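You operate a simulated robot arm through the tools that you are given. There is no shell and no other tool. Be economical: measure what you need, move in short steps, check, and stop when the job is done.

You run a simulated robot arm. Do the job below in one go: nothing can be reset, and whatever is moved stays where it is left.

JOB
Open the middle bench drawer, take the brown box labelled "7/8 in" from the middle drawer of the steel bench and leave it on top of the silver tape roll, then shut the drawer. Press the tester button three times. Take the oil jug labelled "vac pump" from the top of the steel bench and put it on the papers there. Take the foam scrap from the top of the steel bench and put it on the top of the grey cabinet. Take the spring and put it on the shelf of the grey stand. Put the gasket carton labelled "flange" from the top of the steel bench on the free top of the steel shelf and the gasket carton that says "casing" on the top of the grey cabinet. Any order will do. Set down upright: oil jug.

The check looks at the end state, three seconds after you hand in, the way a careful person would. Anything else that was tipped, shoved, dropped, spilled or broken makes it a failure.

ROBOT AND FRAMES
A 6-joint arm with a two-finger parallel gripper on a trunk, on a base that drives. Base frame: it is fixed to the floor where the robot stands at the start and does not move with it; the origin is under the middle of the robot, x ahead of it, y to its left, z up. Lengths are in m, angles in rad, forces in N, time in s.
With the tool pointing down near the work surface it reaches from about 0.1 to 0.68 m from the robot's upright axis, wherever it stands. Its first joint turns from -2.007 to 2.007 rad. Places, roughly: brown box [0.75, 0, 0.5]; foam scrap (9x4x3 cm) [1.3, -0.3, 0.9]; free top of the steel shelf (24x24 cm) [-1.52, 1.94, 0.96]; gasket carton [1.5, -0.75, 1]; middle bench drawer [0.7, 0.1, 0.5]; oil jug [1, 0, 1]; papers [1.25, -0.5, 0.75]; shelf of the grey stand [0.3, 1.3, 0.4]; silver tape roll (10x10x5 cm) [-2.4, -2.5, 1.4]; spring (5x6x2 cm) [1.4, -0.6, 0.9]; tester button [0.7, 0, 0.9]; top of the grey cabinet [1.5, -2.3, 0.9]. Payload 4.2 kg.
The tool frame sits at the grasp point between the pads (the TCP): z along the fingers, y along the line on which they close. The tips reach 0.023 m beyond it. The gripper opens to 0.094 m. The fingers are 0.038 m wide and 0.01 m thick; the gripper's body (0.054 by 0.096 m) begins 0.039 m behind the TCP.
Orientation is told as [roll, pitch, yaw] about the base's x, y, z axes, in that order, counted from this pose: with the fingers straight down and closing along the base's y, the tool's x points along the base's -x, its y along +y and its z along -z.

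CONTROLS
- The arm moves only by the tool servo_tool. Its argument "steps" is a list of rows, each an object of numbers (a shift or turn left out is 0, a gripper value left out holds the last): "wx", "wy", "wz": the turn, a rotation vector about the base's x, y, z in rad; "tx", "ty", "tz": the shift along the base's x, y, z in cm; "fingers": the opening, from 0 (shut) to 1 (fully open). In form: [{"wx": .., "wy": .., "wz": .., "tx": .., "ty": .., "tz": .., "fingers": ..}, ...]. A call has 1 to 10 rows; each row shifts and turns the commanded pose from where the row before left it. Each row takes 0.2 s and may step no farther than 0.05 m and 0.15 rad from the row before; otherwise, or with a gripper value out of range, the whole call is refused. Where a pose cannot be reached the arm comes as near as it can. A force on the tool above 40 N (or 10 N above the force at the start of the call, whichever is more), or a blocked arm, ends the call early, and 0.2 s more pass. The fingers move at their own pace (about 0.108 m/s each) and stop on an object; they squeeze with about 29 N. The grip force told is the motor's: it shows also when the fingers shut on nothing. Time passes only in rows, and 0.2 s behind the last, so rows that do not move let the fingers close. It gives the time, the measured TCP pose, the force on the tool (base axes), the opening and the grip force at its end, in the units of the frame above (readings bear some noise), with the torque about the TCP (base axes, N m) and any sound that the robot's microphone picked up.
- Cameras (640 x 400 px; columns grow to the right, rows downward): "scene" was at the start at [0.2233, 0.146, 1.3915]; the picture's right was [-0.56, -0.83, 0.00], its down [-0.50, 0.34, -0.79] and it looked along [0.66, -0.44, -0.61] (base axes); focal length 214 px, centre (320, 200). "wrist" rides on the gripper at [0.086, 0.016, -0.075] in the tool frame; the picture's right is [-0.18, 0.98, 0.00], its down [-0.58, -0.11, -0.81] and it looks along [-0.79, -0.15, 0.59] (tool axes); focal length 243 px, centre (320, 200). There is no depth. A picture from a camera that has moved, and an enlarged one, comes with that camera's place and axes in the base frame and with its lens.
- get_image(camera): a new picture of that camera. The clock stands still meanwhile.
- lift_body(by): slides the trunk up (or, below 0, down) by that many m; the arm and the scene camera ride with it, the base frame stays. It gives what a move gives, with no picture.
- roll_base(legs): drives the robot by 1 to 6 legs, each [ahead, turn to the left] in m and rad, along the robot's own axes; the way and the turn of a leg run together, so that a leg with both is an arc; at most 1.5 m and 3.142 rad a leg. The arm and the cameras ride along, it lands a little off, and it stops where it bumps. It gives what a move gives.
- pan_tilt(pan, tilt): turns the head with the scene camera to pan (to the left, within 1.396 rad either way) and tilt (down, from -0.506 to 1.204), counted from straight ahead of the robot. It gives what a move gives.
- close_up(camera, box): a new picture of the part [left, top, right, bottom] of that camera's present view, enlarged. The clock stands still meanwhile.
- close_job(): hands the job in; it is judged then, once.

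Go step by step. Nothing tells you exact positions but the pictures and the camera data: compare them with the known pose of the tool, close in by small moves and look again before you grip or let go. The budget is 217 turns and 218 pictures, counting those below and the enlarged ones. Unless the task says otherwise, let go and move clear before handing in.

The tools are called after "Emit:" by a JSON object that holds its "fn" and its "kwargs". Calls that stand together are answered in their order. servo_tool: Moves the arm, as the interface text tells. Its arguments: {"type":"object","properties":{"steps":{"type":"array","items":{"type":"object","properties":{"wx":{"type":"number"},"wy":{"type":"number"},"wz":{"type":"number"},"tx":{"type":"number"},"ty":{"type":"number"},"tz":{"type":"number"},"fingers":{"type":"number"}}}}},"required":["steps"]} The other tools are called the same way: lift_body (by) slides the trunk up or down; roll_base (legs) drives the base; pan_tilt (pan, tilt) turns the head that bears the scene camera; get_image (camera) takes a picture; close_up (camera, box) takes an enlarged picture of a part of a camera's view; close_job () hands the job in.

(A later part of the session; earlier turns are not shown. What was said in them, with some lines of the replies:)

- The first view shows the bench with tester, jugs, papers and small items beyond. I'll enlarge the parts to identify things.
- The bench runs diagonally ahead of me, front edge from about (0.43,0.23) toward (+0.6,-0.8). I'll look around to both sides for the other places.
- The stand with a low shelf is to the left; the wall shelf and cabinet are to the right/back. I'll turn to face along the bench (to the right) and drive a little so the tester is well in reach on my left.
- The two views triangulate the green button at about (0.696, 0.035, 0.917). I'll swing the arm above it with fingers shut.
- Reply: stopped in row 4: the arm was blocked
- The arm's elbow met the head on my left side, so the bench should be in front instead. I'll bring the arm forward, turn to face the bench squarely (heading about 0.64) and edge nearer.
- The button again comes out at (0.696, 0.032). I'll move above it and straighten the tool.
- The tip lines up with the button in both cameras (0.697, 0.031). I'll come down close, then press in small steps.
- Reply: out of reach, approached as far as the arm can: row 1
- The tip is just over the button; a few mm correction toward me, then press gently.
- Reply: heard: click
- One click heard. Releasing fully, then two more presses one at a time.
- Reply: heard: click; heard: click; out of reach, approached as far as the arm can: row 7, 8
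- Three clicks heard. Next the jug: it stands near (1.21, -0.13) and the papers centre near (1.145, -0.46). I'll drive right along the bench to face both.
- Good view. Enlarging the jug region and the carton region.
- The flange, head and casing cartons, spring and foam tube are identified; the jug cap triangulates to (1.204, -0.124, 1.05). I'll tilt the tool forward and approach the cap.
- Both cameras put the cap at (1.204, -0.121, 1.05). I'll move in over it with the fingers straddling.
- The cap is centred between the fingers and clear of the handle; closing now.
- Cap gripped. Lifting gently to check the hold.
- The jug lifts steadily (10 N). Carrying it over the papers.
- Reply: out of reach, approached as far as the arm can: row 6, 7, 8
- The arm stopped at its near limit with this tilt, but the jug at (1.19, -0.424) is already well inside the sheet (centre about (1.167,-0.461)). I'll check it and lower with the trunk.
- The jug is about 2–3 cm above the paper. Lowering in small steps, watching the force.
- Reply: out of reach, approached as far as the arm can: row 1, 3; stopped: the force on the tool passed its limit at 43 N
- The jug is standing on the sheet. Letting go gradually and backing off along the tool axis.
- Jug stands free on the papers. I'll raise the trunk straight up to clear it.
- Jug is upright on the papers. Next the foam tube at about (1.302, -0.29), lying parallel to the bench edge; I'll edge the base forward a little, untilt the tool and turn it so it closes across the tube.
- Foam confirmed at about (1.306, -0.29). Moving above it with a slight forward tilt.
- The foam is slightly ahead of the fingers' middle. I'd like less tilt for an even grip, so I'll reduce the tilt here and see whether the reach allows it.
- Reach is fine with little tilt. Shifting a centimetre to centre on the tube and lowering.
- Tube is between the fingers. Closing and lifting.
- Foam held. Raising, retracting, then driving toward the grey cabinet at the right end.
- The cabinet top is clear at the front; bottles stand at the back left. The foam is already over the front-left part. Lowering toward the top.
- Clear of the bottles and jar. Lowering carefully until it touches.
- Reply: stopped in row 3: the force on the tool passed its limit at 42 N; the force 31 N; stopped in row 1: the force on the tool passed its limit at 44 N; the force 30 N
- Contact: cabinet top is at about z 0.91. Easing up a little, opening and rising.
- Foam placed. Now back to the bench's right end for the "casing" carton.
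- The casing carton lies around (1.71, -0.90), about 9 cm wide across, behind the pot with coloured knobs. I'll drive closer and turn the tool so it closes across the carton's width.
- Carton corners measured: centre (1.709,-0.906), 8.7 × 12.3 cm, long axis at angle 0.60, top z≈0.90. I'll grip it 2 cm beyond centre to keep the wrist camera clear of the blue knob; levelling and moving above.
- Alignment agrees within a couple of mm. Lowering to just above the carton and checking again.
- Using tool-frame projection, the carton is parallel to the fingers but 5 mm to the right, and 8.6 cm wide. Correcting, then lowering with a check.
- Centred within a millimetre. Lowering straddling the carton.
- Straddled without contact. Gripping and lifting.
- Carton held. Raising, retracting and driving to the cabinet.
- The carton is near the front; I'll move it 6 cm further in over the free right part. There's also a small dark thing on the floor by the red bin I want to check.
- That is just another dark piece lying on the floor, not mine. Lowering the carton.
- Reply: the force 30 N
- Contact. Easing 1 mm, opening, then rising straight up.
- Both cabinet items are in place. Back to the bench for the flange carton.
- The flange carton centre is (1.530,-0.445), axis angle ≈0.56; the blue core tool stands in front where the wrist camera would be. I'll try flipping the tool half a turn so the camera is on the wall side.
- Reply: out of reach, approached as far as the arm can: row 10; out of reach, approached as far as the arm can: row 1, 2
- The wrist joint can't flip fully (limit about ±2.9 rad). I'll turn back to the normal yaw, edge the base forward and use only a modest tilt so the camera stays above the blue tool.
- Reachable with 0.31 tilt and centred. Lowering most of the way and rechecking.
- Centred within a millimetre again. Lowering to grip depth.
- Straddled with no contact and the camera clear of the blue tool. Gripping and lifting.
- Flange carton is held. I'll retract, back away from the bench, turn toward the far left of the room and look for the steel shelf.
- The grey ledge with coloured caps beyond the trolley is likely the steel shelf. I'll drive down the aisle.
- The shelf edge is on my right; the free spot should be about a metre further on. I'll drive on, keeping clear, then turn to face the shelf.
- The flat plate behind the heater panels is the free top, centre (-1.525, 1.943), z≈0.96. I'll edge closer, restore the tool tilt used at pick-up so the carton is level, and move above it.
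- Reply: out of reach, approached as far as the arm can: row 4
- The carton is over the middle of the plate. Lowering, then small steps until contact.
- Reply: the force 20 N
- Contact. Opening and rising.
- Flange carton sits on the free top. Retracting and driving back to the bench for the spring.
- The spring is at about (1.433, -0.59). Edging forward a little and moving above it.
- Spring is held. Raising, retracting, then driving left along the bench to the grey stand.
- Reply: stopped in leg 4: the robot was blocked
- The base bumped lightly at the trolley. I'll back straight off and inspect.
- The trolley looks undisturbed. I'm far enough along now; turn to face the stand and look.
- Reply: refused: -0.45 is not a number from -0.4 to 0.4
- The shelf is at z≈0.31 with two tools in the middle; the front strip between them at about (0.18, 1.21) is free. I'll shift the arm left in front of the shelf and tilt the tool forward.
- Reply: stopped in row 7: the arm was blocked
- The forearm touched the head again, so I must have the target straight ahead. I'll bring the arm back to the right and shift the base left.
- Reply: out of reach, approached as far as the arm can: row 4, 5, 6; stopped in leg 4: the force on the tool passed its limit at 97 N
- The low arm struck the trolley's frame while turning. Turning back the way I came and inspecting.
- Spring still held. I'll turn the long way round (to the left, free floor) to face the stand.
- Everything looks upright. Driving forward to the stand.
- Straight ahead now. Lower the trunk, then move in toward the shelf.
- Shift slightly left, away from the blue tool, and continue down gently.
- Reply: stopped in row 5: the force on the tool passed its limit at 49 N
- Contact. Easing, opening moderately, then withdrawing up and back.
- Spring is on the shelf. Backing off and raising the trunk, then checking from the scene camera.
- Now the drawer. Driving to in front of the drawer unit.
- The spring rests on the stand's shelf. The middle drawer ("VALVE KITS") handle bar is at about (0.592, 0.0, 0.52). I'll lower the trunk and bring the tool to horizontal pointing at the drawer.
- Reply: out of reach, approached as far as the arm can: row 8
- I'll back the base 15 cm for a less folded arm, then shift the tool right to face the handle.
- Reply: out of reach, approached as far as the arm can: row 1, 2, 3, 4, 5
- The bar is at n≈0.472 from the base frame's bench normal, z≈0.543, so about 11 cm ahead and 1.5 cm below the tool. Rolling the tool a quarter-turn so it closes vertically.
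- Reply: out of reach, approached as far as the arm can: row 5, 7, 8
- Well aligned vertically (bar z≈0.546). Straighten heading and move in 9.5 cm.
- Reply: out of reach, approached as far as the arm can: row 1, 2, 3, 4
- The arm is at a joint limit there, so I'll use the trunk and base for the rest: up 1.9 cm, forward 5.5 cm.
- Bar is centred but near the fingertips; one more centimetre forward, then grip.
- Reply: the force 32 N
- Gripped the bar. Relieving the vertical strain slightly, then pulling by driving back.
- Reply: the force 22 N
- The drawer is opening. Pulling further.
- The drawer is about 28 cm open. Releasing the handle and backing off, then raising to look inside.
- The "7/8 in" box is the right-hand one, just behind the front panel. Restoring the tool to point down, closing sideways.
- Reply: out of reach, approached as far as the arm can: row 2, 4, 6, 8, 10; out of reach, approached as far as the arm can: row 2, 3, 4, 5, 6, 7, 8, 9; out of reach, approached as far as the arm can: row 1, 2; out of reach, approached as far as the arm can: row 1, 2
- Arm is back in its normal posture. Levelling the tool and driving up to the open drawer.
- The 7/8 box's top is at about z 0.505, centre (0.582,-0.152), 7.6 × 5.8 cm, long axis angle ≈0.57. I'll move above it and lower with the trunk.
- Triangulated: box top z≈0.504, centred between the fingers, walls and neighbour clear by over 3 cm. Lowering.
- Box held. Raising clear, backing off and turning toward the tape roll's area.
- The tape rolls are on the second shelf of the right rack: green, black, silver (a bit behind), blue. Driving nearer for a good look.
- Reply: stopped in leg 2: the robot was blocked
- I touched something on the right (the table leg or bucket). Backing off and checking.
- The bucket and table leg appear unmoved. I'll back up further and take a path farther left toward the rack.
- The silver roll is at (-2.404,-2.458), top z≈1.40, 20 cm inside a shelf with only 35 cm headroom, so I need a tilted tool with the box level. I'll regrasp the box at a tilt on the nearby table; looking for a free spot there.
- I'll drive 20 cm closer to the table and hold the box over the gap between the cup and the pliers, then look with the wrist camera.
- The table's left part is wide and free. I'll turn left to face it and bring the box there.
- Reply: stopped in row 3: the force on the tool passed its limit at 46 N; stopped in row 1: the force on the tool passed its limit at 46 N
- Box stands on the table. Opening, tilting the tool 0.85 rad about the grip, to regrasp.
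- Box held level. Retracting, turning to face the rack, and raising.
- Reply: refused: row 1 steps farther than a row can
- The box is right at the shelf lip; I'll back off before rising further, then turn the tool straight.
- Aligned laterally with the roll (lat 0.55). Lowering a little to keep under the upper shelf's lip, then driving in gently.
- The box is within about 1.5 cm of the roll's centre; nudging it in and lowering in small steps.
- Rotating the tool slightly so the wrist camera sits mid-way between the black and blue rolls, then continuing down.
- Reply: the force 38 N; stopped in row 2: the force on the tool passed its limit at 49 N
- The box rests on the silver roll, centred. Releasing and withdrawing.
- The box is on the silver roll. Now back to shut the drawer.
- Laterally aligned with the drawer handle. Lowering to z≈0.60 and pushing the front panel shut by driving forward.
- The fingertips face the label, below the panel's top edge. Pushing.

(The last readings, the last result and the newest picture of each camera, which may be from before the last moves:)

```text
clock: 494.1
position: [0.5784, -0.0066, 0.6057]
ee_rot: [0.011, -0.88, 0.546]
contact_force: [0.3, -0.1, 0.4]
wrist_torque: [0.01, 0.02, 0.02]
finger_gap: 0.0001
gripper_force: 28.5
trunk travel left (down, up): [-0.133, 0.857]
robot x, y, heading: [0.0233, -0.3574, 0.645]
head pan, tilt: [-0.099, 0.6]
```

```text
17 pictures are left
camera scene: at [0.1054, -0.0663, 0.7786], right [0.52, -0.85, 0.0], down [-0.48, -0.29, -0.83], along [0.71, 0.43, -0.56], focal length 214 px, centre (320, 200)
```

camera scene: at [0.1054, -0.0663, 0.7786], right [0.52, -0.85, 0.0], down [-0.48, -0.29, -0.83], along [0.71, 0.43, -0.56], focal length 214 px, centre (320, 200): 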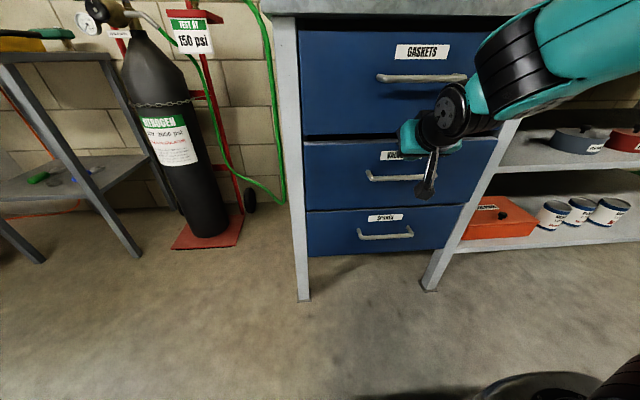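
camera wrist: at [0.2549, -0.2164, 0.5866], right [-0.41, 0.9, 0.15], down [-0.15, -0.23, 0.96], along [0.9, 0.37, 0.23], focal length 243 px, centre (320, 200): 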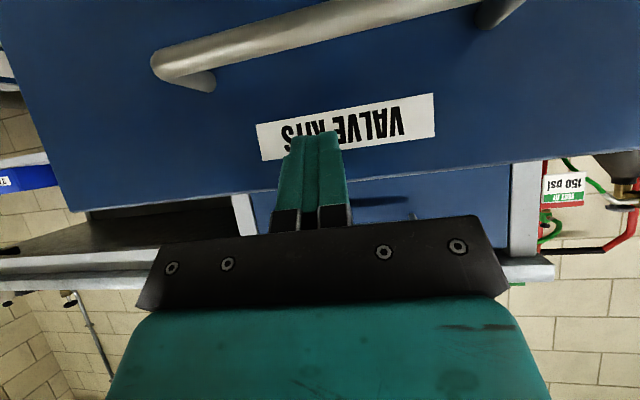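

Almost shut. Pushing the last bit gently.

Emit:
{"fn": "roll_base", "kwargs": {"legs": [[0.012, 0]]}}

Emit:
{"fn": "roll_base", "kwargs": {"legs": [[0.01, 0]]}}

Emit:
{"fn": "close_up", "kwargs": {"camera": "scene", "box": [280, 20, 540, 220]}}

```text
clock: 494.9
position: [0.5886, 0.0015, 0.6068]
ee_rot: [0.013, -0.879, 0.544]
contact_force: [0.5, -0.3, -0.9]
wrist_torque: [0.0, 0.02, -0.01]
finger_gap: 0.0
gripper_force: 28.9
trunk travel left (down, up): [-0.133, 0.857]
robot x, y, heading: [0.0352, -0.3522, 0.647]
head pan, tilt: [-0.099, 0.6]
```

```text
clock: 495.7
position: [0.5908, 0.0035, 0.6052]
ee_rot: [0.009, -0.872, 0.546]
contact_force: [-5.1, -4.8, 4.1]
wrist_torque: [0.06, -0.08, 0.01]
finger_gap: 0.0
gripper_force: 28.9
trunk travel left (down, up): [-0.133, 0.857]
robot x, y, heading: [0.0403, -0.3481, 0.652]
head pan, tilt: [-0.099, 0.6]
stopped in leg 1: the force on the tool passed its limit at 62 N (the readings are from after the stop); the commanded pose is now the measured one
```

```text
2.00 times, centred on (410, 120) of scene
camera zoom: at [0.1199, -0.0554, 0.7785], right [0.52, -0.85, 0.0], down [-0.48, -0.29, -0.83], along [0.71, 0.43, -0.56], focal length 429 px, centre (140, 360)
```

zoom: 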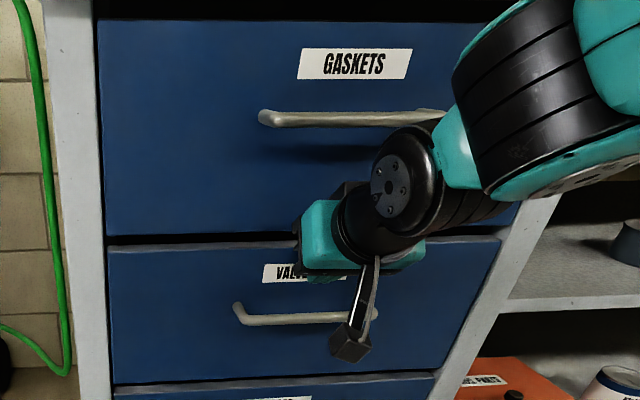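

The drawer hit its stop – shut. Backing away, raising and checking the whole scene.

Emit:
{"fn": "roll_base", "kwargs": {"legs": [[-0.35, 0]]}}

Emit:
{"fn": "lift_body", "kwargs": {"by": 0.4}}

Emit:
{"fn": "lift_body", "kwargs": {"by": 0.3}}

Emit:
{"fn": "pan_tilt", "kwargs": {"pan": -0.15, "tilt": 0.6}}

Emit:
{"fn": "get_image", "kwargs": {"camera": "scene"}}

Emit:
{"fn": "close_up", "kwargs": {"camera": "scene", "box": [280, 80, 480, 260]}}

```text
clock: 497.9
position: [0.3116, -0.2068, 0.6057]
ee_rot: [0.009, -0.871, 0.547]
contact_force: [-0.5, -0.5, 1.1]
wrist_torque: [0.02, 0.02, -0.04]
finger_gap: 0.0
gripper_force: 28.7
trunk travel left (down, up): [-0.133, 0.857]
robot x, y, heading: [-0.2422, -0.5598, 0.643]
head pan, tilt: [-0.099, 0.6]
```

```text
clock: 501.8
position: [0.3113, -0.2063, 1.0053]
ee_rot: [0.008, -0.872, 0.546]
contact_force: [-0.2, 0.0, -0.5]
wrist_torque: [-0.01, 0.01, 0.01]
finger_gap: 0.0001
gripper_force: 29.0
trunk travel left (down, up): [-0.533, 0.457]
robot x, y, heading: [-0.2389, -0.554, 0.648]
head pan, tilt: [-0.099, 0.6]
```

```text
clock: 504.8
position: [0.3115, -0.2074, 1.3062]
ee_rot: [0.009, -0.873, 0.546]
contact_force: [0.0, 0.0, -0.8]
wrist_torque: [0.02, -0.02, 0.0]
finger_gap: 0.0
gripper_force: 29.3
trunk travel left (down, up): [-0.833, 0.157]
robot x, y, heading: [-0.2382, -0.5563, 0.648]
head pan, tilt: [-0.099, 0.6]
```

```text
clock: 505.4
position: [0.3125, -0.207, 1.3056]
ee_rot: [0.01, -0.874, 0.546]
contact_force: [0.5, -0.5, 0.7]
wrist_torque: [0.0, 0.0, 0.0]
finger_gap: 0.0001
gripper_force: 28.6
trunk travel left (down, up): [-0.833, 0.157]
robot x, y, heading: [-0.2372, -0.5581, 0.639]
head pan, tilt: [-0.15, 0.6]
```

```text
15 pictures are left
camera scene: at [-0.1571, -0.2694, 1.4786], right [0.48, -0.88, 0.0], down [-0.5, -0.27, -0.83], along [0.73, 0.39, -0.56], focal length 214 px, centre (320, 200)
```

scene: 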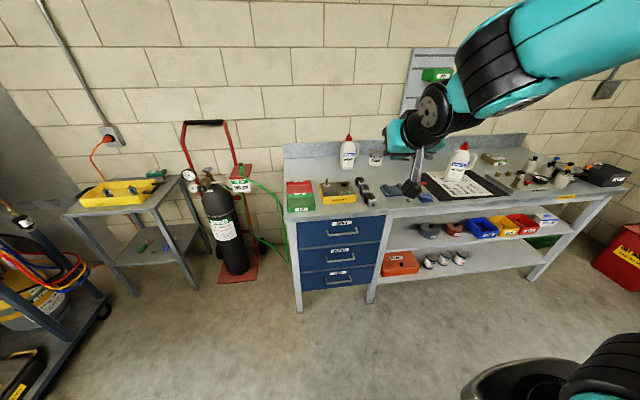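

```text
2.22 times, centred on (380, 170) of scene
camera zoom: at [-0.1571, -0.2694, 1.4786], right [0.48, -0.88, 0.0], down [-0.5, -0.27, -0.83], along [0.73, 0.39, -0.56], focal length 477 px, centre (187, 267)
```

zoom: 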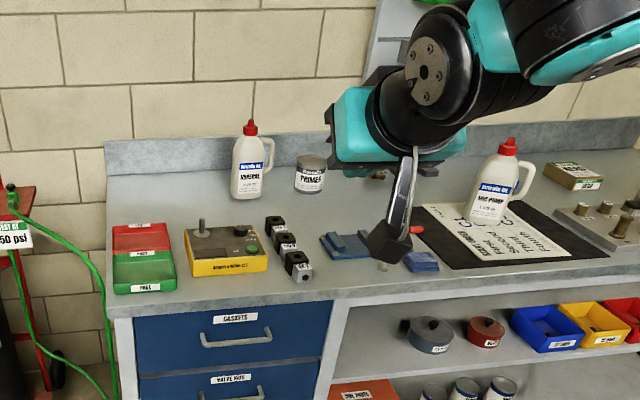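

All of it is done and the arm is clear, so I'm handing in.

Emit:
{"fn": "close_job", "kwargs": {}}

```text
The job is handed in.
```

I finished every part of the job and handed it in, but I bumped the trolley twice and one other thing once.

- **Drawer:** I took the "7/8 in" box out of the middle drawer and set it on the silver tape roll. I then pushed the drawer shut against its stop.
- **Tester:** I pressed the button three times and heard three clicks.
- **Oil jug:** The "vac pump" jug stands upright on the papers.
- **Grey cabinet:** The foam scrap and the "casing" carton are on its top.
- **Grey stand:** The spring is on its shelf.
- **Steel shelf:** The "flange" carton is on its free top.

**Bumps:** The base ran into the trolley beside the grey stand. Later the arm struck the trolley while turning, with about 97 N of force. It looked upright and in place afterwards, but I could not measure whether it shifted slightly. I also bumped something near the red bucket and the table leg beside it; by my measurements neither had moved.
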